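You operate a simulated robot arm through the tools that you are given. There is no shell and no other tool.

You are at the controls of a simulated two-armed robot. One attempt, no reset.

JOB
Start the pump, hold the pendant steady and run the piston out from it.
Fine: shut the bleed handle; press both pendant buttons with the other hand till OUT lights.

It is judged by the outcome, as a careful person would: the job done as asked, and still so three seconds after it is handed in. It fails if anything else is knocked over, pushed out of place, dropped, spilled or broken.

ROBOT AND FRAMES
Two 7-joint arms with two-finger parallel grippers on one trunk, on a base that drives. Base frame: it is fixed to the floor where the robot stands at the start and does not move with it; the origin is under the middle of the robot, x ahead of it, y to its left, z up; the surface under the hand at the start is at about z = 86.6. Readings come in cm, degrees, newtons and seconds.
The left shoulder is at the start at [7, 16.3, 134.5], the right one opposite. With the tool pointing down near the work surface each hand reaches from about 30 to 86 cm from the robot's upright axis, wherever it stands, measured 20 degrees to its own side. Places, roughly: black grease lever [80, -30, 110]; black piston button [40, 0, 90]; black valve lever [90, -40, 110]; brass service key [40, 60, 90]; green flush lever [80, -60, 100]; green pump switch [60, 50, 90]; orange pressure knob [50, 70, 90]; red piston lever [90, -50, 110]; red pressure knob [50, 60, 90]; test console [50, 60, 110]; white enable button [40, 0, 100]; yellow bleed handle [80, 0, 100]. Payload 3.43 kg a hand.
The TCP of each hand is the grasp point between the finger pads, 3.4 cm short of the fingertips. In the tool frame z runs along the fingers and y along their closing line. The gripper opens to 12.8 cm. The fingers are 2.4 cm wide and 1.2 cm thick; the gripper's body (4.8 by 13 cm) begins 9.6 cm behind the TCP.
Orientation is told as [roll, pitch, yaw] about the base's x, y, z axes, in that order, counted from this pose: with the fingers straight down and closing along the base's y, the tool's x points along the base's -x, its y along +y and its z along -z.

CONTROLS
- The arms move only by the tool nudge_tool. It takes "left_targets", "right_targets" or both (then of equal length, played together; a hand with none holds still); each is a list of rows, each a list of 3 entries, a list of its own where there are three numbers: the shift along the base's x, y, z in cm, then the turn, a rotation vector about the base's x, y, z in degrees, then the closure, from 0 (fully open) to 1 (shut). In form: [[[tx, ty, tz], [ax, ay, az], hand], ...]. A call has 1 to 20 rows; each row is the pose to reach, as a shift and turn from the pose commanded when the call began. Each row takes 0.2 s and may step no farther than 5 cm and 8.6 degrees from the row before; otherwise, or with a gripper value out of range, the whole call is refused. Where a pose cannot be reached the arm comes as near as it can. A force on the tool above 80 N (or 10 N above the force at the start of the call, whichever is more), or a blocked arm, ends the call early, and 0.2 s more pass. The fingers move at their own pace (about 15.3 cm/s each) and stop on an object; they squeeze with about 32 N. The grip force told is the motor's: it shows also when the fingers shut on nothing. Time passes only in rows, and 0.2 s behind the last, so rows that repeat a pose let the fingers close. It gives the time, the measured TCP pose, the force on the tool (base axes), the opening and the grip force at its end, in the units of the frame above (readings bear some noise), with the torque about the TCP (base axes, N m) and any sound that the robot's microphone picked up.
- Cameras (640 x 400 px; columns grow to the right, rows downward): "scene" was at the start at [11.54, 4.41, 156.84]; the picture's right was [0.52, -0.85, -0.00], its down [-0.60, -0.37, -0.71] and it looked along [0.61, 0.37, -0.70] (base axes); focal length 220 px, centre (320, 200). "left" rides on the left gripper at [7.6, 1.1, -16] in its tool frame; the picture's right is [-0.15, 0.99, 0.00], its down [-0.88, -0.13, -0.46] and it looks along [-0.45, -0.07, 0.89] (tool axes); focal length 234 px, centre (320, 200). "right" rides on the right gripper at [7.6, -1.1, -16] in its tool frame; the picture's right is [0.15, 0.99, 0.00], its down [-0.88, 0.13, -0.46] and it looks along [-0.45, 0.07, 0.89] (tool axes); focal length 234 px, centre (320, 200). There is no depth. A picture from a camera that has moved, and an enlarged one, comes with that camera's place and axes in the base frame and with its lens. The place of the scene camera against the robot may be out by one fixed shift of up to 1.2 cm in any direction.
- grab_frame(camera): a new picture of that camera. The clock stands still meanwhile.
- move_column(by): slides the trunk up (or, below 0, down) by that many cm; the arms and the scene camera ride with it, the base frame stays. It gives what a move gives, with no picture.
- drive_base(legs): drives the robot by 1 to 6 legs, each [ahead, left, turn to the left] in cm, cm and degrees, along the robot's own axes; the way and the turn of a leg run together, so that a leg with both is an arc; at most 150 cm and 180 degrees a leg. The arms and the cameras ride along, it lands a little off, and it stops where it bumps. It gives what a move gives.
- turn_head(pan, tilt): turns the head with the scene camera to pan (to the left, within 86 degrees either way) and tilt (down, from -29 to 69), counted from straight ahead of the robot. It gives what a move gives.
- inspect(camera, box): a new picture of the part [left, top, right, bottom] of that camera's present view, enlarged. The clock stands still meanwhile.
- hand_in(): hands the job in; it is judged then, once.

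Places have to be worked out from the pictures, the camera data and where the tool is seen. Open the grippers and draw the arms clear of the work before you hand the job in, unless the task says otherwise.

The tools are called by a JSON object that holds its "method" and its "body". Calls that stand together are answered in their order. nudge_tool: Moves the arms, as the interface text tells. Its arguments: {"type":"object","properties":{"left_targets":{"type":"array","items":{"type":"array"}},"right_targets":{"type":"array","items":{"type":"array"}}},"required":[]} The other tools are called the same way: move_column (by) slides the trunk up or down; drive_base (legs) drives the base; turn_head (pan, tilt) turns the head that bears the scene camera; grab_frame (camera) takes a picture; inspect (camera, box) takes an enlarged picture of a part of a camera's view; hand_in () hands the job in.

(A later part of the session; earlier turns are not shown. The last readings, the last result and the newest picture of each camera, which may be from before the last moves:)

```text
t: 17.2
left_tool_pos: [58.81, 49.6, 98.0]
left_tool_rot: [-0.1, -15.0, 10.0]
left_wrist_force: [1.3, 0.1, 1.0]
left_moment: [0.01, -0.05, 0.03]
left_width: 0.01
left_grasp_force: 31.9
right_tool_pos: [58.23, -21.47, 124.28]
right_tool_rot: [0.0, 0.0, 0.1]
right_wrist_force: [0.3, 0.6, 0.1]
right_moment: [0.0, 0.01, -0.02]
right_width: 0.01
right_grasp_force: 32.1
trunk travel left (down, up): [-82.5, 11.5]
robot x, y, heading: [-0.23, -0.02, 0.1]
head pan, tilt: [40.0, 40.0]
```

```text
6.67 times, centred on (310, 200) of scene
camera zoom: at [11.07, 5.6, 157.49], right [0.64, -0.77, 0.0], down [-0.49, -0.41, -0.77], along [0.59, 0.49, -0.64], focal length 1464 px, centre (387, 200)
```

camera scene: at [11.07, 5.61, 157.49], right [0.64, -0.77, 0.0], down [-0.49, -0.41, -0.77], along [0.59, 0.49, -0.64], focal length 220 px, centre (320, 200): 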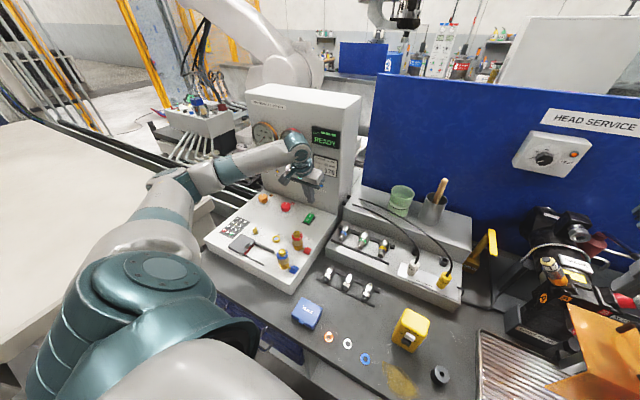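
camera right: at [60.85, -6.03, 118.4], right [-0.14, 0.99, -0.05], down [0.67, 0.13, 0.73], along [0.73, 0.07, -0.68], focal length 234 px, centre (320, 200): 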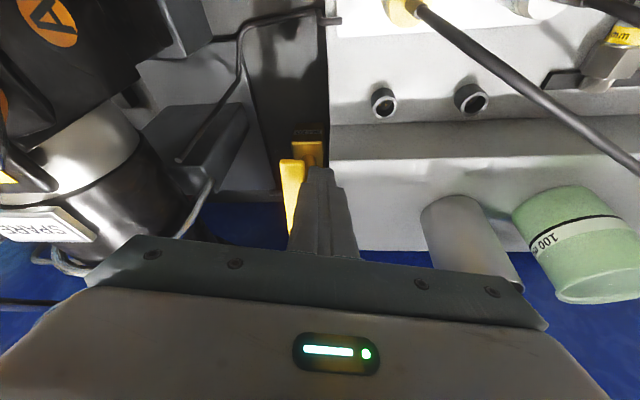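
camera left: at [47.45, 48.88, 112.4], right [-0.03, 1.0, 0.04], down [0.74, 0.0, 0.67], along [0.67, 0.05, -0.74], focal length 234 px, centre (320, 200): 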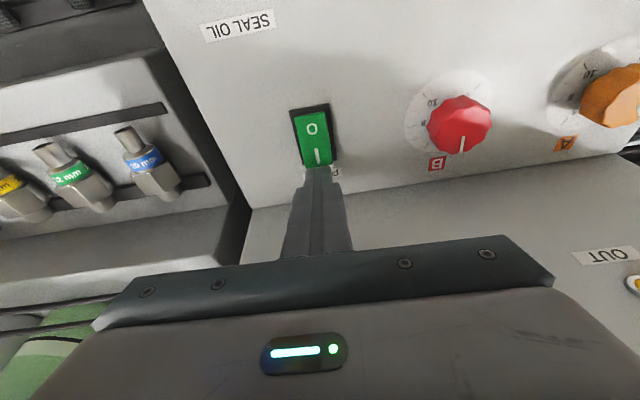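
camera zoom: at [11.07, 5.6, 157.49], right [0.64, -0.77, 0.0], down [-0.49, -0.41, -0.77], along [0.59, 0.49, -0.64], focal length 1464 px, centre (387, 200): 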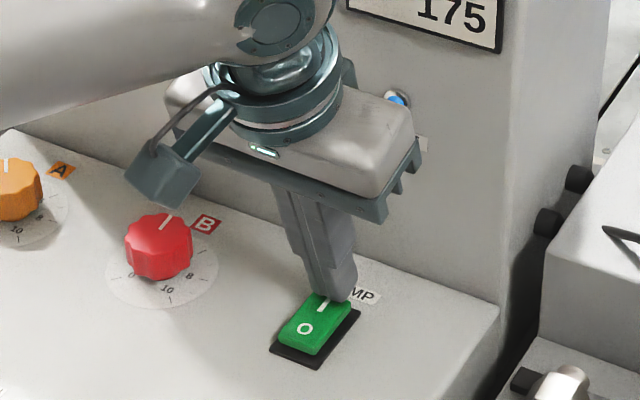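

I've barely touched it, so I'll continue pressing in small steps.

{"method": "nudge_tool", "body": {"left_targets": [[[0, 0, -0.3], [0, 0, 0], 1], [[0, 0, -0.6], [0, 0, 0], 1]]}}

{"method": "inspect", "body": {"camera": "scene", "box": [270, 170, 350, 230]}}

```text
t: 17.8
left_tool_pos: [58.65, 49.53, 97.84]
left_tool_rot: [-0.1, -15.4, 10.0]
left_wrist_force: [1.2, 2.4, 17.2]
left_moment: [-0.03, 0.01, -0.14]
left_width: 0.02
left_grasp_force: 31.5
right_tool_pos: [58.09, -21.46, 124.33]
right_tool_rot: [0.1, -0.1, 0.0]
right_wrist_force: [-0.3, 0.6, 0.3]
right_moment: [-0.01, -0.02, -0.01]
right_width: 0.0
right_grasp_force: 32.6
trunk travel left (down, up): [-82.5, 11.5]
robot x, y, heading: [0.34, 0.09, -0.1]
head pan, tilt: [40.0, 40.0]
```

```text
6.67 times, centred on (310, 200) of scene
camera zoom: at [10.89, 5.48, 157.55], right [0.64, -0.77, 0.0], down [-0.49, -0.41, -0.77], along [0.59, 0.49, -0.64], focal length 1464 px, centre (387, 200)
```

zoom: 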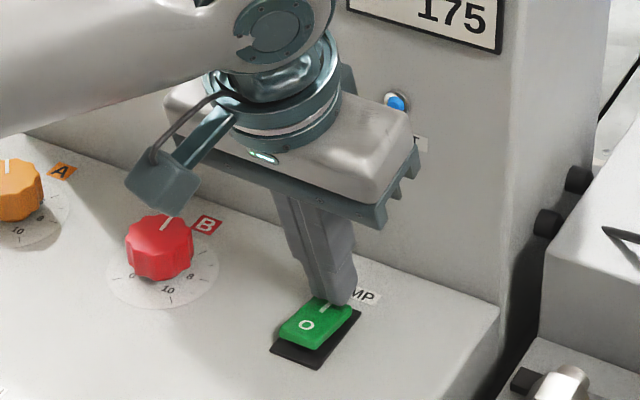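

The rocker has tipped (its O end is now raised) with 17 N on the finger. I'll check the PUMP light and the display.

{"method": "inspect", "body": {"camera": "scene", "box": [240, 90, 360, 190]}}

{"method": "grab_frame", "body": {"camera": "left"}}

```text
4.00 times, centred on (300, 140) of scene
camera zoom: at [10.89, 5.48, 157.55], right [0.64, -0.77, 0.0], down [-0.49, -0.41, -0.77], along [0.59, 0.49, -0.64], focal length 878 px, centre (400, 440)
```

zoom: 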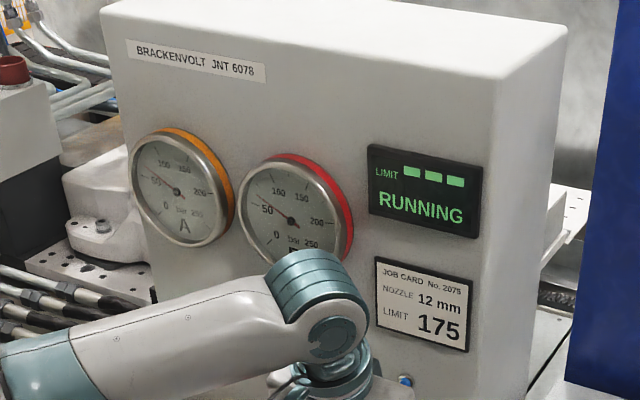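

```text
taken
camera left: at [47.28, 48.83, 111.04], right [-0.03, 1.0, 0.04], down [0.74, 0.0, 0.67], along [0.67, 0.05, -0.74], focal length 234 px, centre (320, 200)
```

left: 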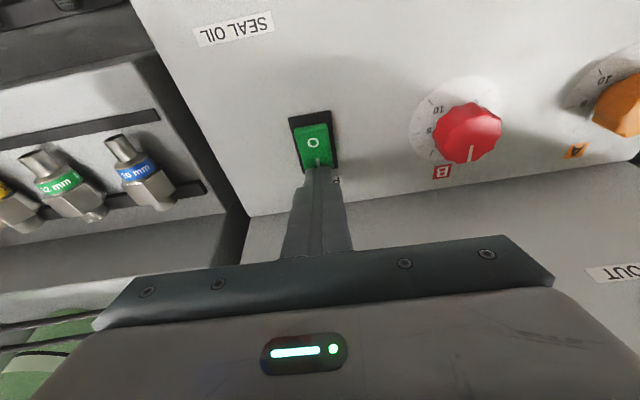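

The display says RUNNING and the gauges have risen, so the pump is on. I'm lifting the left hand straight up off the switch and back to a safe height.

{"method": "nudge_tool", "body": {"left_targets": [[[0, 0, 2], [0, 0, 0], 1], [[-1, -0.2, 6], [0, 0, 0], 1], [[-2, -0.3, 10], [0, 0, 0], 1], [[-3, -1, 14], [0, 0, 0], 1], [[-4, -5, 16], [0, 5, 0], 1], [[-5.5, -9, 17], [0, 10, 0], 1], [[-7, -13, 17], [0, 15, 0], 0.5], [[-8.5, -17, 17], [0, 15, 0], 0], [[-10, -21, 17], [0, 15, 0], 0]]}}

{"method": "grab_frame", "body": {"camera": "scene"}}

{"method": "inspect", "body": {"camera": "scene", "box": [220, 90, 360, 260]}}

{"method": "inspect", "body": {"camera": "scene", "box": [370, 290, 450, 360]}}

{"method": "grab_frame", "body": {"camera": "left"}}

```text
t: 19.8
left_tool_pos: [48.79, 28.2, 114.51]
left_tool_rot: [2.6, -0.2, 9.7]
left_wrist_force: [0.4, -0.2, -0.6]
left_moment: [0.07, -0.03, -0.02]
left_width: 12.82
left_grasp_force: 0.0
right_tool_pos: [58.22, -21.54, 124.19]
right_tool_rot: [0.1, 0.1, 0.1]
right_wrist_force: [-0.1, -0.5, -0.6]
right_moment: [0.0, 0.02, -0.01]
right_width: 0.0
right_grasp_force: 31.9
trunk travel left (down, up): [-82.5, 11.5]
robot x, y, heading: [-0.18, -0.14, -0.3]
head pan, tilt: [40.0, 40.0]
```

```text
taken
camera scene: at [11.12, 5.43, 157.5], right [0.64, -0.77, 0.0], down [-0.49, -0.41, -0.77], along [0.59, 0.49, -0.64], focal length 220 px, centre (320, 200)
```

scene: 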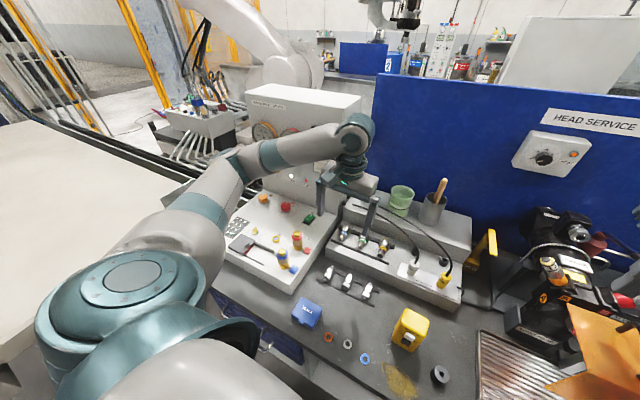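

```text
2.35 times, centred on (290, 175) of scene
camera zoom: at [11.12, 5.43, 157.5], right [0.64, -0.77, 0.0], down [-0.49, -0.41, -0.77], along [0.59, 0.49, -0.64], focal length 517 px, centre (391, 259)
```

zoom: 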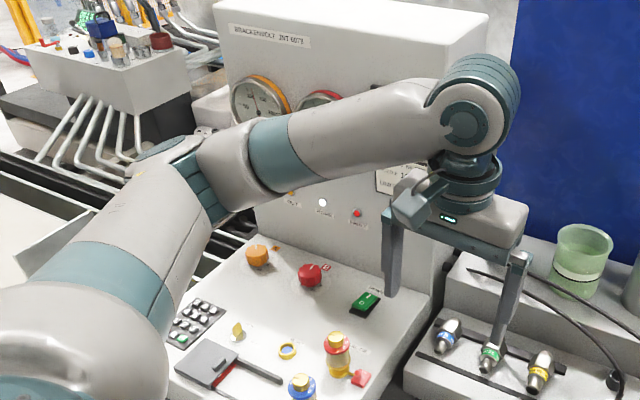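

```text
5.71 times, centred on (410, 325) of scene
camera zoom: at [11.12, 5.43, 157.5], right [0.64, -0.77, 0.0], down [-0.49, -0.41, -0.77], along [0.59, 0.49, -0.64], focal length 1255 px, centre (-194, -514)
```

zoom: 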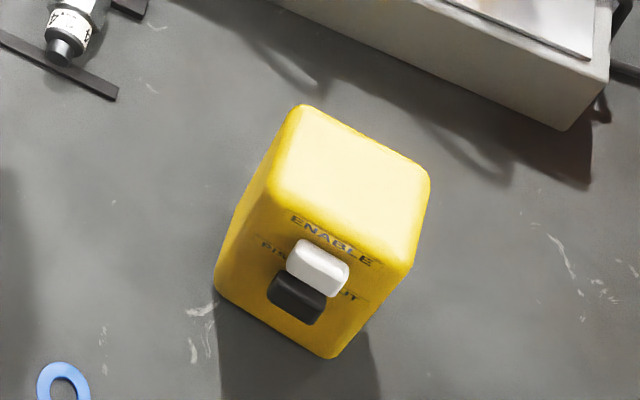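

```text
taken
camera left: at [41.35, 27.5, 130.31], right [-0.02, 1.0, 0.05], down [0.89, 0.0, 0.45], along [0.45, 0.05, -0.89], focal length 234 px, centre (320, 200)
```

left: 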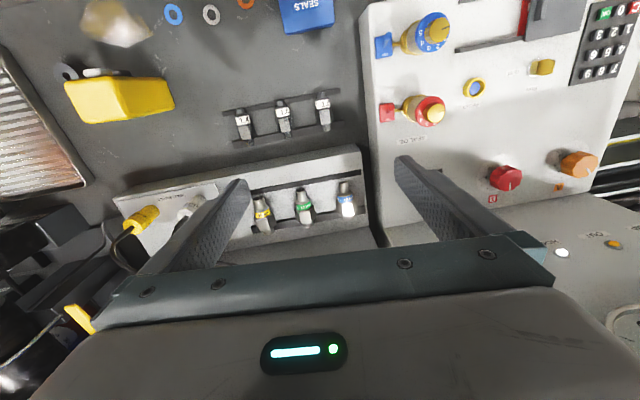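

The pump switch stays latched on. I'm now bringing the left hand near the pendant with its roll levelled, and the right hand to the right front, to measure the pendant and buttons precisely.

{"method": "nudge_tool", "body": {"left_targets": [[[-0.5, -4, 1], [-2.56, -0.24, 0.3], 0], [[-1, -8, 2], [-2.56, -0.24, 0.3], 0], [[-1.5, -12, 3], [-2.56, -0.24, 0.3], 0], [[-2, -16, 4], [-2.56, -0.24, 0.3], 0], [[-2.5, -19, 5], [-2.56, -0.24, 0.3], 0]], "right_targets": [[[-4, 0, -1], [0, 0, 0], 1], [[-8, 1, -3], [0, 0, 0], 1], [[-12, 2, -6], [0, 0, 0], 1], [[-16, 3, -9], [0, 0, 0], 1], [[-20, 4, -11], [0, 0, 0], 1]]}}

{"method": "grab_frame", "body": {"camera": "left"}}

{"method": "grab_frame", "body": {"camera": "right"}}

```text
refused: row 3 steps farther than a row can; nothing moved
```

```text
taken
camera left: at [41.35, 27.5, 130.31], right [-0.02, 1.0, 0.05], down [0.89, 0.0, 0.45], along [0.45, 0.05, -0.89], focal length 234 px, centre (320, 200)
```

left: 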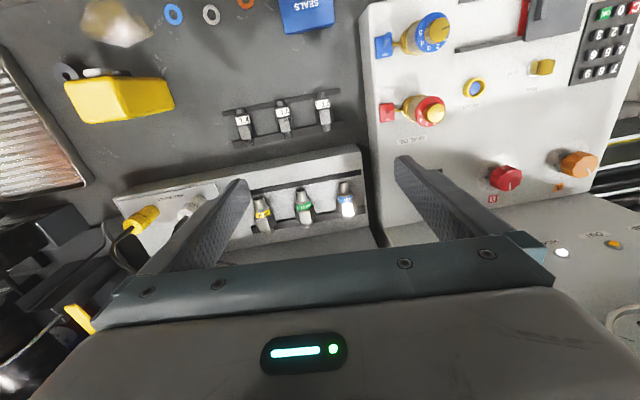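

```text
taken
camera right: at [50.71, -22.76, 140.16], right [-0.15, 0.99, 0.0], down [0.88, 0.13, 0.46], along [0.45, 0.07, -0.89], focal length 234 px, centre (320, 200)
```

right: 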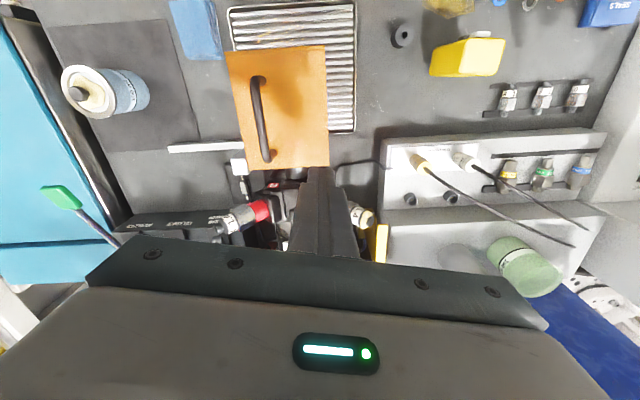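

Another over-long step, nothing moved. I'll split the steps more finely and shift the right hand left first, to stay clear of the tall orange plate near (54, -28, 115).

{"method": "nudge_tool", "body": {"left_targets": [[[-0.5, -3, 1], [-2.56, -0.24, 0.3], 0], [[-1, -6, 2], [-2.56, -0.24, 0.3], 0], [[-1.3, -9, 3], [-2.56, -0.24, 0.3], 0], [[-1.6, -12, 4], [-2.56, -0.24, 0.3], 0], [[-2, -15, 5], [-2.56, -0.24, 0.3], 0], [[-2.3, -17, 5], [-2.56, -0.24, 0.3], 0], [[-2.5, -18, 5], [-2.56, -0.24, 0.3], 0]], "right_targets": [[[-2, 3, 0], [0, 0, 0], 1], [[-5, 6, 0], [0, 0, 0], 1], [[-8, 8, 0], [0, 0, 0], 1], [[-12, 8, -1], [0, 0, 0], 1], [[-15, 8, -4], [0, 0, 0], 1], [[-18, 8, -7], [0, 0, 0], 1], [[-20, 8, -10], [0, 0, 0], 1]]}}

{"method": "grab_frame", "body": {"camera": "left"}}

{"method": "grab_frame", "body": {"camera": "right"}}

```text
t: 21.4
left_tool_pos: [46.31, 10.46, 119.29]
left_tool_rot: [-0.1, 0.0, 10.0]
left_wrist_force: [0.6, 0.3, 0.0]
left_moment: [-0.02, 0.03, -0.01]
left_width: 12.78
left_grasp_force: 0.0
right_tool_pos: [38.23, -13.58, 113.99]
right_tool_rot: [0.1, 0.0, 0.0]
right_wrist_force: [0.3, -0.3, -0.1]
right_moment: [0.04, -0.02, -0.02]
right_width: 0.0
right_grasp_force: 32.0
trunk travel left (down, up): [-82.5, 11.5]
robot x, y, heading: [-0.19, -0.12, 0.1]
head pan, tilt: [40.0, 40.0]
```

```text
taken
camera left: at [38.78, 10.41, 135.16], right [-0.03, 1.0, 0.0], down [0.89, 0.02, 0.46], along [0.46, 0.01, -0.89], focal length 234 px, centre (320, 200)
```

left: 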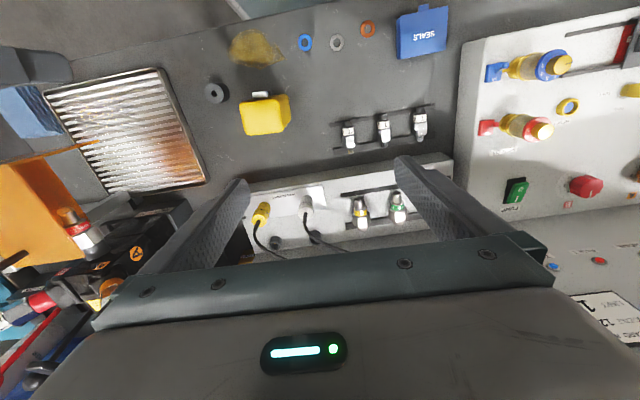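

```text
taken
camera right: at [30.67, -14.7, 129.96], right [-0.15, 0.99, 0.0], down [0.88, 0.13, 0.46], along [0.45, 0.07, -0.89], focal length 234 px, centre (320, 200)
```

right: 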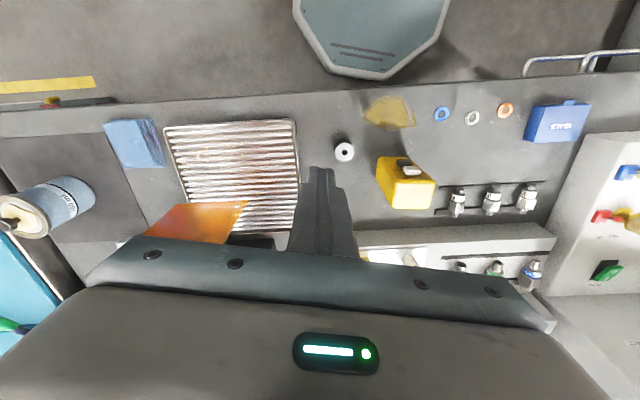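

{"method": "inspect", "body": {"camera": "left", "box": [220, 80, 310, 145]}}

{"method": "inspect", "body": {"camera": "right", "box": [360, 140, 450, 220]}}

```text
6.15 times, centred on (265, 112) of left
camera zoom: at [38.78, 10.41, 135.16], right [-0.03, 1.0, 0.0], down [0.89, 0.02, 0.46], along [0.46, 0.01, -0.89], focal length 1441 px, centre (658, 738)
```

zoom: 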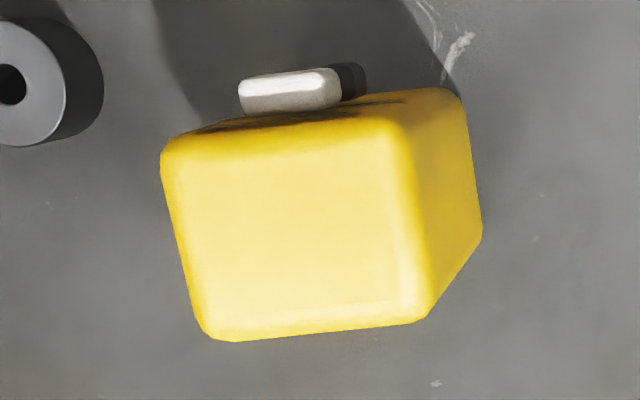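

```text
5.00 times, centred on (405, 180) of right
camera zoom: at [30.67, -14.7, 129.96], right [-0.15, 0.99, 0.0], down [0.88, 0.13, 0.46], along [0.45, 0.07, -0.89], focal length 1171 px, centre (-105, 300)
```

zoom: 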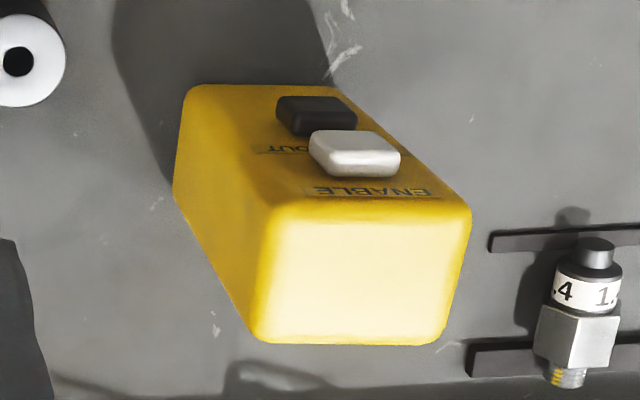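

From the two wrist views, the pendant's centre is about (44.0, 1.65), 5.8 wide by 4.5 deep, with its top at z≈98 and yaw ≈9.5°. The white button is at z≈95.1 and the black at z≈91.5, both standing out to x≈40.65. I'll bring the left hand above it with its top leaned forward 15°, leaving room in front for the right hand, and look again.

{"method": "nudge_tool", "body": {"left_targets": [[[0, -2.5, 0], [-0.9, 4.9, 0], 0], [[-0.5, -5, -2], [-1.7, 9.9, 0], 0], [[-1, -7, -4.5], [-2.6, 14.8, 0], 0], [[-1.5, -8.66, -7], [-2.6, 14.8, 0], 0], [[-1.5, -8.66, -7], [-2.6, 14.8, 0], 0]]}}

{"method": "grab_frame", "body": {"camera": "left"}}

{"method": "turn_head", "body": {"pan": 5, "tilt": 60}}

{"method": "grab_frame", "body": {"camera": "scene"}}

```text
t: 22.6
left_tool_pos: [44.69, 1.93, 112.27]
left_tool_rot: [0.0, 15.0, 9.9]
left_wrist_force: [0.2, 0.9, -0.5]
left_moment: [-0.02, 0.0, -0.04]
left_width: 12.81
left_grasp_force: 0.1
right_tool_pos: [38.32, -13.41, 113.91]
right_tool_rot: [0.1, 0.1, 0.1]
right_wrist_force: [-0.4, 0.1, -0.1]
right_moment: [0.0, -0.01, -0.01]
right_width: 0.0
right_grasp_force: 32.2
trunk travel left (down, up): [-82.5, 11.5]
robot x, y, heading: [0.11, -0.16, 0.1]
head pan, tilt: [40.0, 40.0]
```

```text
taken
camera left: at [41.54, 2.58, 129.62], right [-0.03, 1.0, -0.04], down [0.98, 0.04, 0.21], along [0.21, -0.03, -0.98], focal length 234 px, centre (320, 200)
```

left: 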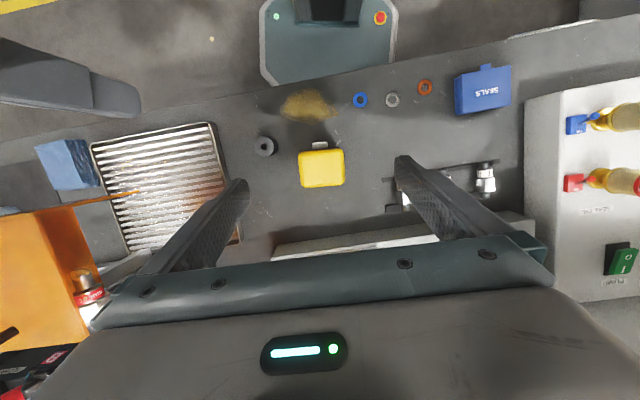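

```text
t: 23.6
left_tool_pos: [44.66, 1.82, 112.32]
left_tool_rot: [0.1, 15.1, 10.0]
left_wrist_force: [0.5, 0.1, 0.7]
left_moment: [0.01, 0.02, -0.02]
left_width: 12.81
left_grasp_force: 0.1
right_tool_pos: [38.28, -13.48, 114.04]
right_tool_rot: [0.0, -0.1, 0.0]
right_wrist_force: [-0.4, 0.2, -0.7]
right_moment: [-0.05, 0.01, 0.0]
right_width: 0.0
right_grasp_force: 31.9
trunk travel left (down, up): [-82.5, 11.5]
robot x, y, heading: [0.4, 0.15, -0.3]
head pan, tilt: [5.0, 60.0]
```

```text
taken
camera scene: at [11.2, 0.71, 154.82], right [0.09, -1.0, 0.0], down [-0.86, -0.08, -0.5], along [0.5, 0.04, -0.87], focal length 220 px, centre (320, 200)
```

scene: 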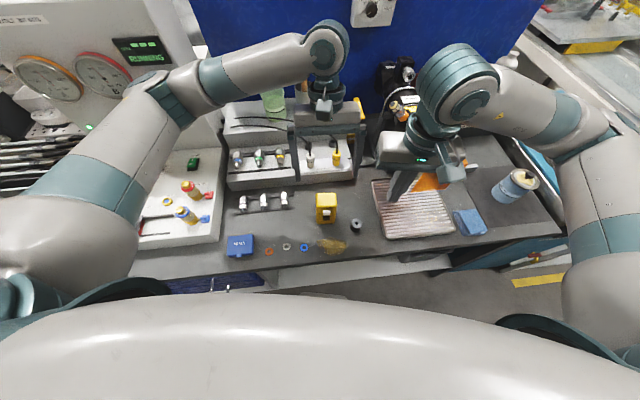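

The lean is reachable and the pendant is nicely framed. I'll enlarge it in the left camera to centre the grip precisely.

{"method": "inspect", "body": {"camera": "left", "box": [280, 130, 360, 200]}}

{"method": "inspect", "body": {"camera": "scene", "box": [290, 180, 370, 230]}}

```text
5.71 times, centred on (320, 165) of left
camera zoom: at [41.56, 2.58, 129.64], right [-0.03, 1.0, -0.04], down [0.98, 0.04, 0.21], along [0.21, -0.03, -0.98], focal length 1338 px, centre (320, 400)
```

zoom: 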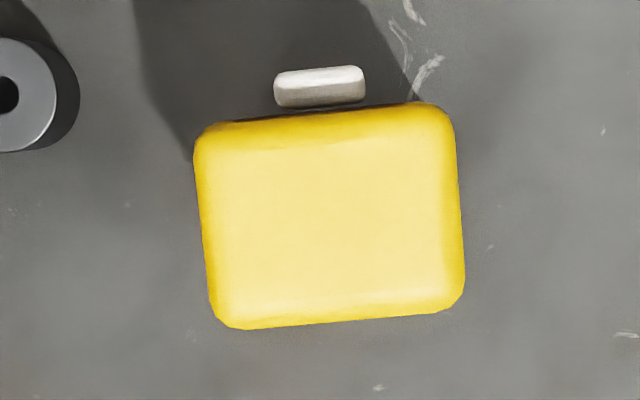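

```text
8.00 times, centred on (330, 205) of scene
camera zoom: at [11.2, 0.71, 154.82], right [0.09, -1.0, 0.0], down [-0.86, -0.08, -0.5], along [0.5, 0.04, -0.87], focal length 1757 px, centre (240, 160)
```

zoom: 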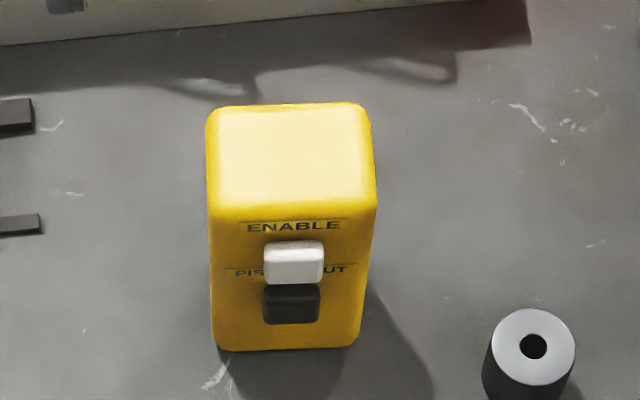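

Refined: the pendant's centre is (44.1, 1.6), yaw ≈7.5°, size 6.0 × 4.7. I'm adjusting the yaw, narrowing the fingers to about 9 cm, and lowering astride the pendant's rear half.

{"method": "nudge_tool", "body": {"left_targets": [[[0.2, 0, -2], [0, 0, -2.4], 0.3], [[0.4, -0.1, -6], [0, 0, -2.4], 0.3], [[0.4, -0.1, -9], [0, 0, -2.4], 0.3], [[0.4, -0.1, -10], [0, 0, -2.4], 0.3]]}}

{"method": "grab_frame", "body": {"camera": "left"}}

{"method": "inspect", "body": {"camera": "scene", "box": [270, 100, 390, 240]}}

```text
t: 24.6
left_tool_pos: [45.02, 1.74, 102.38]
left_tool_rot: [0.0, 14.9, 7.6]
left_wrist_force: [1.4, -1.0, 1.2]
left_moment: [-0.01, -0.01, 0.01]
left_width: 8.97
left_grasp_force: 0.1
right_tool_pos: [38.3, -13.51, 113.95]
right_tool_rot: [0.0, 0.0, 0.0]
right_wrist_force: [0.8, 0.9, 0.2]
right_moment: [0.02, 0.02, -0.03]
right_width: 0.0
right_grasp_force: 31.7
trunk travel left (down, up): [-82.5, 11.5]
robot x, y, heading: [0.11, -0.24, 0.0]
head pan, tilt: [5.0, 60.0]
```

```text
taken
camera left: at [41.89, 2.59, 119.69], right [0.01, 1.0, -0.04], down [0.98, 0.0, 0.21], along [0.21, -0.04, -0.98], focal length 234 px, centre (320, 200)
```

left: 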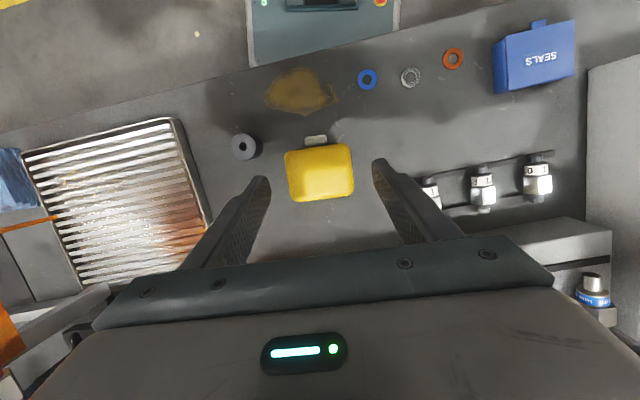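

```text
2.86 times, centred on (330, 170) of scene
camera zoom: at [11.19, 0.71, 154.82], right [0.09, -1.0, 0.0], down [-0.86, -0.08, -0.5], along [0.5, 0.04, -0.87], focal length 627 px, centre (291, 286)
```

zoom: 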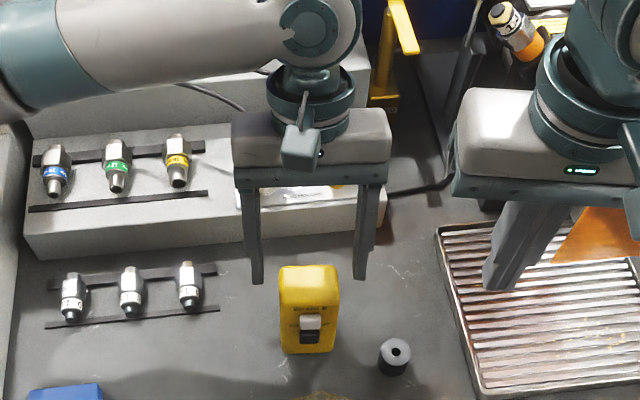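

The fingers straddle the pendant evenly and its edges are parallel to the closing line, about 0.1 cm off centre. I'm lowering the rest of the way with that small correction.

{"method": "nudge_tool", "body": {"left_targets": [[[0, -0.1, -2], [0, 0, 0], 0.3], [[0, -0.12, -4.5], [0, 0, 0], 0.3], [[0, -0.12, -6.5], [0, 0, 0], 0.3], [[0, -0.12, -7.9], [0, 0, 0], 0.3]]}}

{"method": "grab_frame", "body": {"camera": "left"}}

{"method": "inspect", "body": {"camera": "scene", "box": [290, 160, 370, 235]}}

```text
t: 25.6
left_tool_pos: [45.04, 1.77, 94.52]
left_tool_rot: [0.0, 15.0, 7.6]
left_wrist_force: [-0.5, 0.5, 0.3]
left_moment: [0.01, 0.04, 0.0]
left_width: 8.98
left_grasp_force: 0.1
right_tool_pos: [38.3, -13.58, 113.96]
right_tool_rot: [-0.1, 0.1, -0.1]
right_wrist_force: [-0.3, 0.8, -1.0]
right_moment: [0.04, 0.02, -0.01]
right_width: 0.01
right_grasp_force: 31.9
trunk travel left (down, up): [-82.5, 11.5]
robot x, y, heading: [0.55, -0.0, -0.3]
head pan, tilt: [5.0, 60.0]
```

```text
taken
camera left: at [41.91, 2.52, 111.87], right [0.01, 1.0, -0.04], down [0.98, 0.0, 0.21], along [0.21, -0.04, -0.98], focal length 234 px, centre (320, 200)
```

left: 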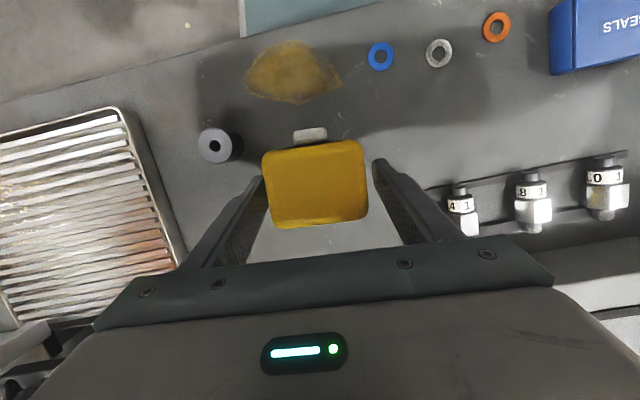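

```text
5.33 times, centred on (330, 198) of scene
camera zoom: at [11.2, 0.73, 154.82], right [0.09, -1.0, 0.0], down [-0.86, -0.08, -0.5], along [0.5, 0.04, -0.87], focal length 1171 px, centre (267, 213)
```

zoom: 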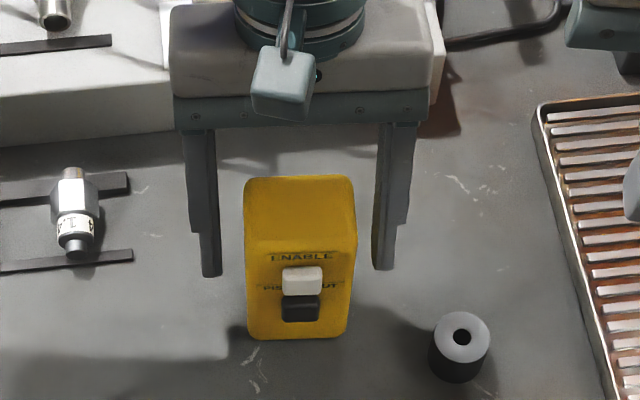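

The pendant is about 0.15–0.2 cm nearer the right-hand finger. I'm correcting that and closing gradually so the pendant isn't shoved.

{"method": "nudge_tool", "body": {"left_targets": [[[0.02, -0.17, 0], [0, 0, 0], 0.3], [[0.02, -0.17, 0], [0, 0, 0], 0.42], [[0.02, -0.17, 0], [0, 0, 0], 0.47], [[0.02, -0.17, 0], [0, 0, 0], 0.5], [[0.02, -0.17, 0], [0, 0, 0], 0.52]]}}

{"method": "inspect", "body": {"camera": "scene", "box": [290, 160, 370, 235]}}

{"method": "inspect", "body": {"camera": "left", "box": [220, 100, 420, 260]}}

```text
t: 26.9
left_tool_pos: [45.13, 1.59, 94.54]
left_tool_rot: [0.0, 15.0, 7.6]
left_wrist_force: [-0.3, 0.4, -0.7]
left_moment: [0.01, 0.03, -0.01]
left_width: 6.21
left_grasp_force: 1.0
right_tool_pos: [38.37, -13.41, 113.99]
right_tool_rot: [0.0, 0.1, 0.0]
right_wrist_force: [-0.8, 0.1, 0.0]
right_moment: [0.01, -0.01, -0.01]
right_width: 0.0
right_grasp_force: 32.2
trunk travel left (down, up): [-82.5, 11.5]
robot x, y, heading: [0.17, -0.12, -0.1]
head pan, tilt: [5.0, 60.0]
```

```text
5.33 times, centred on (330, 198) of scene
camera zoom: at [11.19, 0.73, 154.82], right [0.09, -1.0, 0.0], down [-0.86, -0.08, -0.5], along [0.5, 0.04, -0.87], focal length 1171 px, centre (267, 213)
```

zoom: 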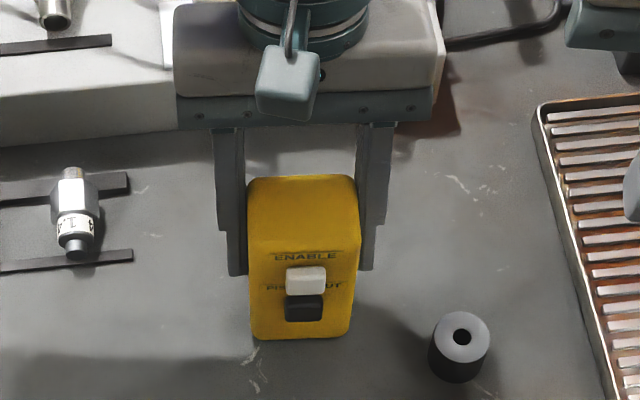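

```text
2.50 times, centred on (320, 180) of left
camera zoom: at [41.94, 2.35, 111.89], right [0.01, 1.0, -0.04], down [0.98, 0.0, 0.21], along [0.21, -0.04, -0.98], focal length 585 px, centre (320, 250)
```

zoom: 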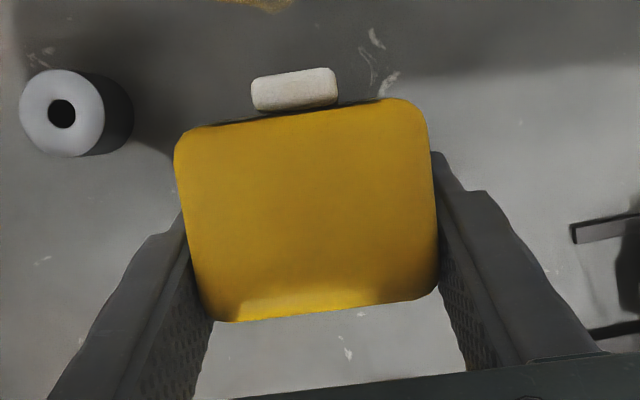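

Contact is close: opening 6.2 with the first trace of force, and the pendant shifted only about 2 mm. I'm compensating slightly and closing to a full, firm hold.

{"method": "nudge_tool", "body": {"left_targets": [[[0, 0.1, 0], [0, 0, 0], 0.54], [[0, 0.1, 0], [0, 0, 0], 0.56], [[0, 0.1, 0], [0, 0, 0], 0.7], [[0, 0.1, 0], [0, 0, 0], 1], [[0, 0.1, 0], [0, 0, 0], 1]]}}

{"method": "inspect", "body": {"camera": "scene", "box": [290, 160, 370, 235]}}

{"method": "inspect", "body": {"camera": "left", "box": [220, 100, 420, 260]}}

```text
t: 28.1
left_tool_pos: [45.12, 1.71, 94.62]
left_tool_rot: [0.0, 14.9, 7.6]
left_wrist_force: [1.5, -3.3, 7.7]
left_moment: [-0.07, 0.15, 0.08]
left_width: 6.14
left_grasp_force: 32.5
right_tool_pos: [38.32, -13.48, 114.0]
right_tool_rot: [0.0, -0.1, -0.1]
right_wrist_force: [0.6, -0.3, -0.8]
right_moment: [0.0, -0.03, -0.02]
right_width: 0.0
right_grasp_force: 31.8
trunk travel left (down, up): [-82.5, 11.5]
robot x, y, heading: [0.18, -0.13, -0.2]
head pan, tilt: [5.0, 60.0]
```

```text
5.33 times, centred on (330, 198) of scene
camera zoom: at [11.16, 0.66, 154.83], right [0.09, -1.0, 0.0], down [-0.86, -0.08, -0.5], along [0.5, 0.04, -0.87], focal length 1171 px, centre (267, 213)
```

zoom: 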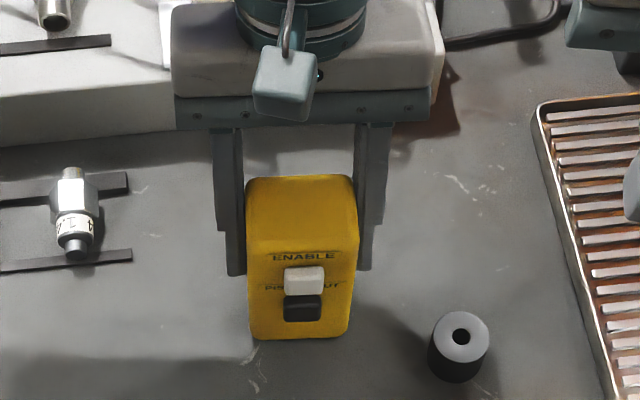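

```text
2.50 times, centred on (320, 180) of left
camera zoom: at [41.9, 2.4, 111.89], right [0.01, 1.0, -0.04], down [0.98, 0.0, 0.21], along [0.21, -0.04, -0.98], focal length 585 px, centre (320, 250)
```

zoom: 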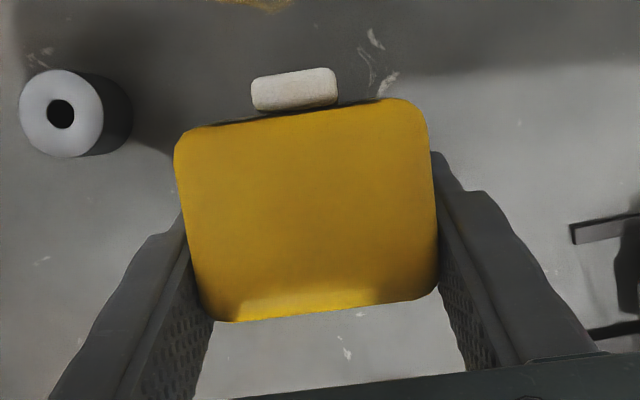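

The pendant is held firmly at 32 N, opening 6.1. I'm now setting up the right hand to press: closed fingers yawed 7.5° to match the face and leaned about 35° to the right, so one straight push covers both buttons while clearing the left hand. I'll make the turn in the air first.

{"method": "nudge_tool", "body": {"right_targets": [[[-0.3, 0, 0], [6.99, 0.46, 1.45], 1], [[-0.6, 0, 0], [13.98, 0.92, 2.9], 1], [[-0.9, 0, 0], [20.97, 1.37, 4.36], 1], [[-1.2, 0, 0], [27.96, 1.83, 5.81], 1], [[-1.5, 0, 0], [34.95, 2.29, 7.26], 1], [[-1.5, 0, 0], [34.95, 2.29, 7.26], 1]]}}

{"method": "grab_frame", "body": {"camera": "scene"}}

{"method": "grab_frame", "body": {"camera": "right"}}

```text
t: 29.4
left_tool_pos: [45.09, 1.71, 94.57]
left_tool_rot: [0.0, 15.0, 7.5]
left_wrist_force: [2.4, -0.6, 12.5]
left_moment: [0.35, 0.08, 0.0]
left_width: 6.18
left_grasp_force: 32.2
right_tool_pos: [36.86, -13.25, 114.03]
right_tool_rot: [35.1, 0.1, 7.4]
right_wrist_force: [0.1, 0.7, 0.2]
right_moment: [-0.02, -0.03, 0.0]
right_width: 0.0
right_grasp_force: 32.3
trunk travel left (down, up): [-82.5, 11.5]
robot x, y, heading: [0.2, -0.07, -0.0]
head pan, tilt: [5.0, 60.0]
```

```text
taken
camera scene: at [11.15, 0.76, 154.83], right [0.09, -1.0, 0.0], down [-0.86, -0.08, -0.5], along [0.5, 0.04, -0.87], focal length 220 px, centre (320, 200)
```

scene: 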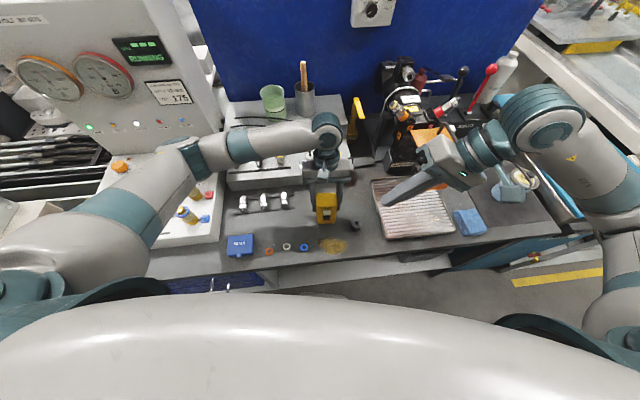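

```text
taken
camera right: at [30.66, -24.4, 126.5], right [-0.25, 0.78, 0.57], down [0.89, -0.04, 0.45], along [0.37, 0.62, -0.69], focal length 234 px, centre (320, 200)
```

right: 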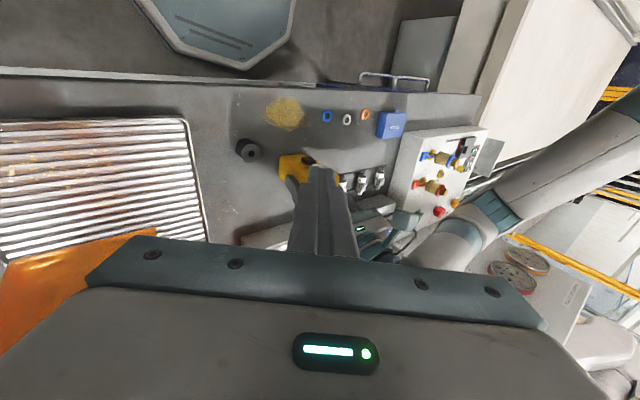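

The leaned pose works. I'm thrusting along the tool axis toward the spot about 2.5 cm in front of the buttons, stopping part-way to check clearances.

{"method": "nudge_tool", "body": {"right_targets": [[[0, 2.3, -3.4], [0, 0, 0], 1], [[0, 4.6, -6.8], [0, 0, 0], 1], [[0, 6.9, -10.2], [0, 0, 0], 1], [[0, 9.2, -13.6], [0, 0, 0], 1]]}}

{"method": "grab_frame", "body": {"camera": "scene"}}

{"method": "inspect", "body": {"camera": "scene", "box": [270, 120, 450, 250]}}

{"method": "grab_frame", "body": {"camera": "right"}}

```text
t: 30.4
left_tool_pos: [45.04, 1.53, 94.53]
left_tool_rot: [-0.1, 15.0, 7.6]
left_wrist_force: [2.3, 0.7, 14.1]
left_moment: [0.17, 0.1, 0.0]
left_width: 6.16
left_grasp_force: 32.5
right_tool_pos: [36.82, -4.41, 100.5]
right_tool_rot: [35.0, 0.0, 7.6]
right_wrist_force: [-0.5, -0.1, -0.7]
right_moment: [0.02, 0.01, 0.03]
right_width: 0.0
right_grasp_force: 32.4
trunk travel left (down, up): [-82.5, 11.5]
robot x, y, heading: [-0.17, -0.03, 0.0]
head pan, tilt: [5.0, 60.0]
```

```text
taken
camera scene: at [11.13, 0.74, 154.83], right [0.09, -1.0, 0.0], down [-0.86, -0.08, -0.5], along [0.5, 0.04, -0.87], focal length 220 px, centre (320, 200)
```

scene: 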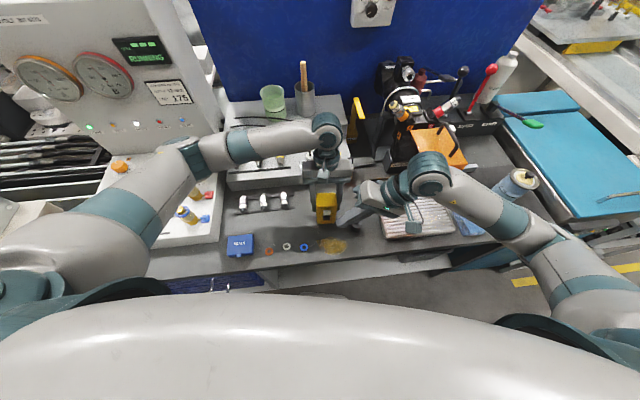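

```text
3.08 times, centred on (360, 185) of scene
camera zoom: at [11.13, 0.74, 154.83], right [0.09, -1.0, 0.0], down [-0.86, -0.08, -0.5], along [0.5, 0.04, -0.87], focal length 676 px, centre (197, 246)
```

zoom: 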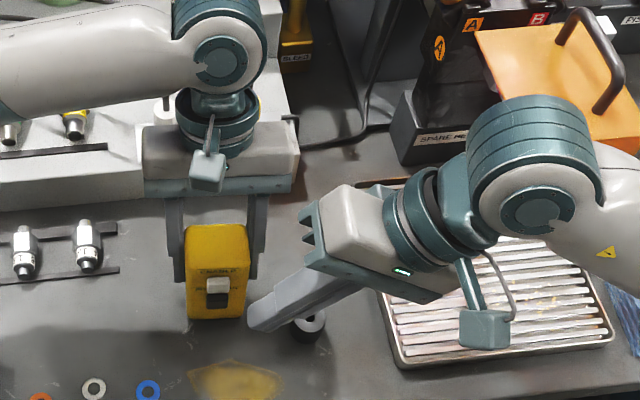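

```text
taken
camera right: at [30.58, -15.47, 113.01], right [-0.25, 0.78, 0.57], down [0.89, -0.04, 0.45], along [0.37, 0.62, -0.69], focal length 234 px, centre (320, 200)
```

right: 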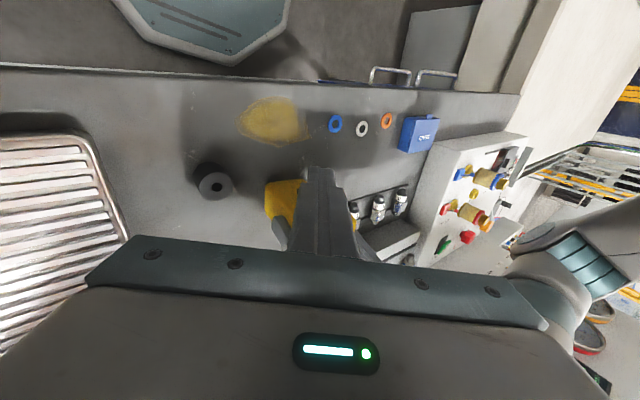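

Clear all round; the fingertips are in front of and just right of the pendant. I'm continuing to the pre-press position.

{"method": "nudge_tool", "body": {"right_targets": [[[0, 1.7, -2.4], [0, 0, 0], 1], [[0.05, 3.4, -4.8], [0, 0, 0], 1], [[0.1, 5.1, -7.1], [0, 0, 0], 1], [[0.1, 5.1, -7.1], [0, 0, 0], 1]]}}

{"method": "inspect", "body": {"camera": "scene", "box": [280, 150, 400, 240]}}

{"method": "inspect", "body": {"camera": "left", "box": [180, 60, 440, 220]}}

{"method": "inspect", "body": {"camera": "right", "box": [220, 100, 440, 270]}}

```text
t: 31.4
left_tool_pos: [45.04, 1.63, 94.6]
left_tool_rot: [0.1, 14.8, 7.6]
left_wrist_force: [2.9, 0.0, 14.9]
left_moment: [0.08, 0.14, -0.06]
left_width: 6.17
left_grasp_force: 32.1
right_tool_pos: [37.0, 0.65, 93.2]
right_tool_rot: [34.9, 0.1, 7.6]
right_wrist_force: [-0.2, -0.2, -0.2]
right_moment: [0.01, -0.02, -0.02]
right_width: 0.0
right_grasp_force: 31.9
trunk travel left (down, up): [-82.5, 11.5]
robot x, y, heading: [0.15, -0.24, 0.1]
head pan, tilt: [5.0, 60.0]
```

```text
4.44 times, centred on (340, 195) of scene
camera zoom: at [11.1, 0.71, 154.83], right [0.09, -1.0, 0.0], down [-0.86, -0.08, -0.5], along [0.5, 0.04, -0.87], focal length 976 px, centre (231, 222)
```

zoom: 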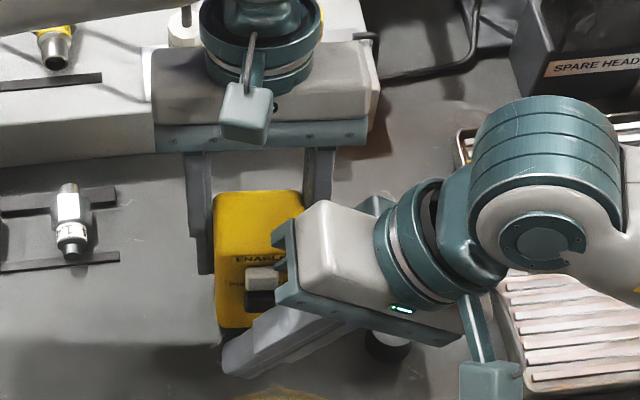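

```text
2.46 times, centred on (310, 140) of left
camera zoom: at [41.86, 2.45, 111.88], right [0.01, 1.0, -0.04], down [0.98, 0.0, 0.21], along [0.21, -0.04, -0.98], focal length 576 px, centre (345, 348)
```

zoom: 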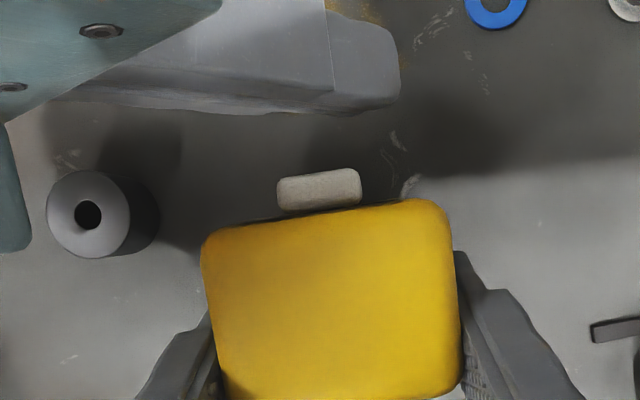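

```text
2.35 times, centred on (330, 185) of right
camera zoom: at [30.8, -10.33, 105.72], right [-0.25, 0.78, 0.57], down [0.89, -0.04, 0.45], along [0.37, 0.62, -0.69], focal length 551 px, centre (296, 235)
```

zoom: 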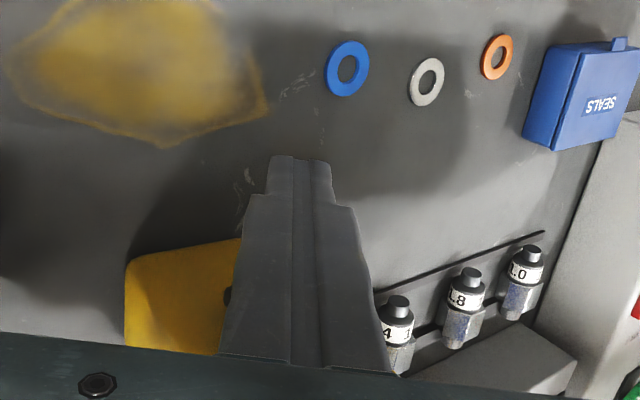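

The fingers are parallel to the pendant's face, about 2.6 cm off, and cover both button heights with the left hand still holding at 32 N. I'm advancing to just short of contact.

{"method": "nudge_tool", "body": {"right_targets": [[[0.8, 0.1, 0], [0, 0, 0], 1], [[1.6, 0.2, 0], [0, 0, 0], 1], [[2.1, 0.28, 0], [0, 0, 0], 1], [[2.4, 0.32, 0], [0, 0, 0], 1]]}}

{"method": "inspect", "body": {"camera": "left", "box": [220, 80, 400, 200]}}

{"method": "inspect", "body": {"camera": "scene", "box": [60, 30, 220, 150]}}

```text
t: 32.5
left_tool_pos: [44.9, 1.69, 94.61]
left_tool_rot: [0.1, 14.9, 7.6]
left_wrist_force: [3.5, 1.4, 12.9]
left_moment: [-0.08, 0.22, -0.01]
left_width: 6.19
left_grasp_force: 32.4
right_tool_pos: [39.31, 1.0, 93.49]
right_tool_rot: [35.0, 0.0, 7.5]
right_wrist_force: [-1.4, -0.4, 0.6]
right_moment: [-0.01, -0.02, -0.03]
right_width: 0.0
right_grasp_force: 31.9
trunk travel left (down, up): [-82.5, 11.5]
robot x, y, heading: [0.04, -0.04, -0.1]
head pan, tilt: [5.0, 60.0]
```

```text
3.33 times, centred on (310, 140) of left
camera zoom: at [41.85, 2.45, 111.88], right [0.01, 1.0, -0.04], down [0.98, 0.0, 0.21], along [0.21, -0.04, -0.98], focal length 781 px, centre (353, 400)
```

zoom: 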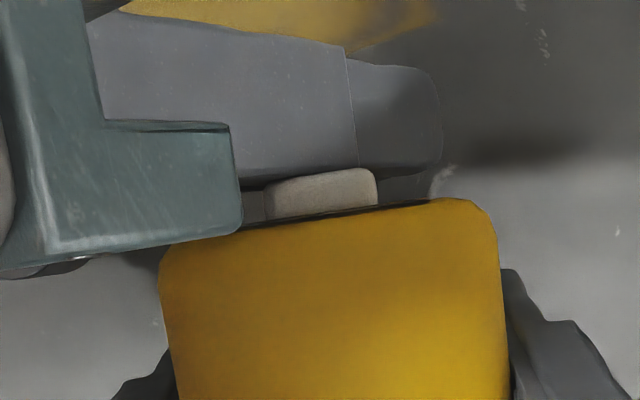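

```text
3.33 times, centred on (140, 90) of scene
camera zoom: at [11.09, 0.71, 154.83], right [0.09, -1.0, 0.0], down [-0.86, -0.08, -0.5], along [0.5, 0.04, -0.87], focal length 732 px, centre (920, 567)
```

zoom: 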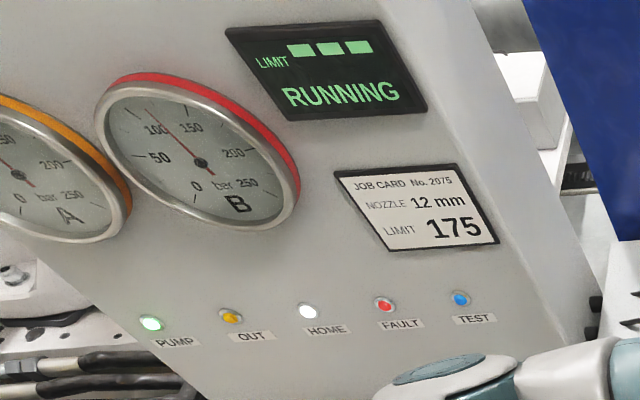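

The finger is right at the white button; RUNNING, PUMP and HOME are lit. I'm pressing in small steps and reading the force.

{"method": "nudge_tool", "body": {"right_targets": [[[0.2, 0.03, 0], [0, 0, 0], 1], [[0.4, 0.05, 0], [0, 0, 0], 1]]}}

{"method": "inspect", "body": {"camera": "scene", "box": [60, 30, 220, 150]}}

{"method": "inspect", "body": {"camera": "left", "box": [220, 80, 400, 200]}}

```text
t: 33.0
left_tool_pos: [45.07, 1.63, 94.59]
left_tool_rot: [0.0, 14.9, 7.6]
left_wrist_force: [6.4, 2.2, 11.1]
left_moment: [-0.22, 0.62, -0.17]
left_width: 6.18
left_grasp_force: 31.5
right_tool_pos: [39.55, 1.2, 93.35]
right_tool_rot: [35.0, 0.1, 7.5]
right_wrist_force: [-7.9, -3.2, -2.2]
right_moment: [0.03, -0.06, -0.04]
right_width: 0.0
right_grasp_force: 32.0
trunk travel left (down, up): [-82.5, 11.5]
robot x, y, heading: [-0.23, 0.02, -0.1]
head pan, tilt: [5.0, 60.0]
heard: click, click
```

```text
3.33 times, centred on (140, 90) of scene
camera zoom: at [11.07, 0.69, 154.83], right [0.09, -1.0, 0.0], down [-0.86, -0.08, -0.5], along [0.5, 0.04, -0.87], focal length 732 px, centre (920, 567)
```

zoom: 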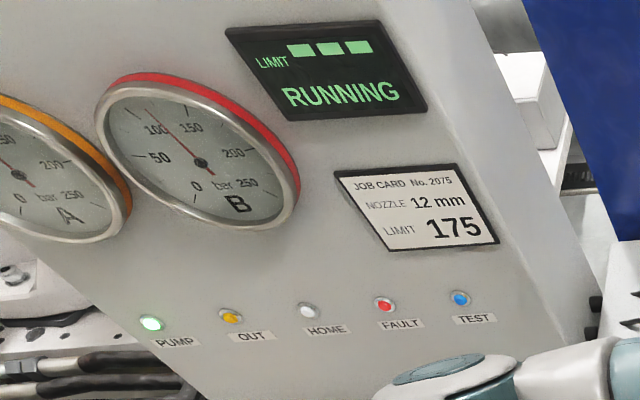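

```text
3.33 times, centred on (310, 140) of left
camera zoom: at [41.85, 2.44, 111.88], right [0.01, 1.0, -0.04], down [0.98, 0.0, 0.21], along [0.21, -0.04, -0.98], focal length 781 px, centre (353, 400)
```

zoom: 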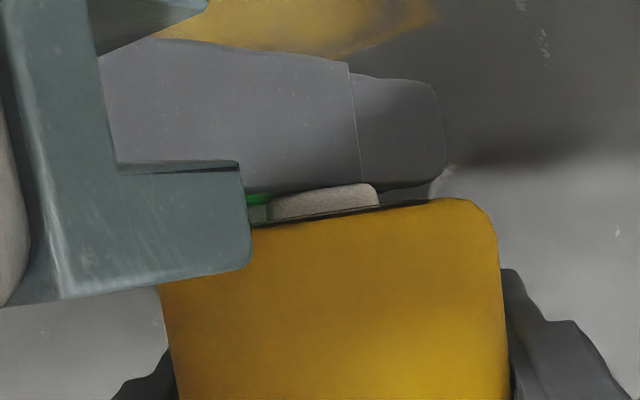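

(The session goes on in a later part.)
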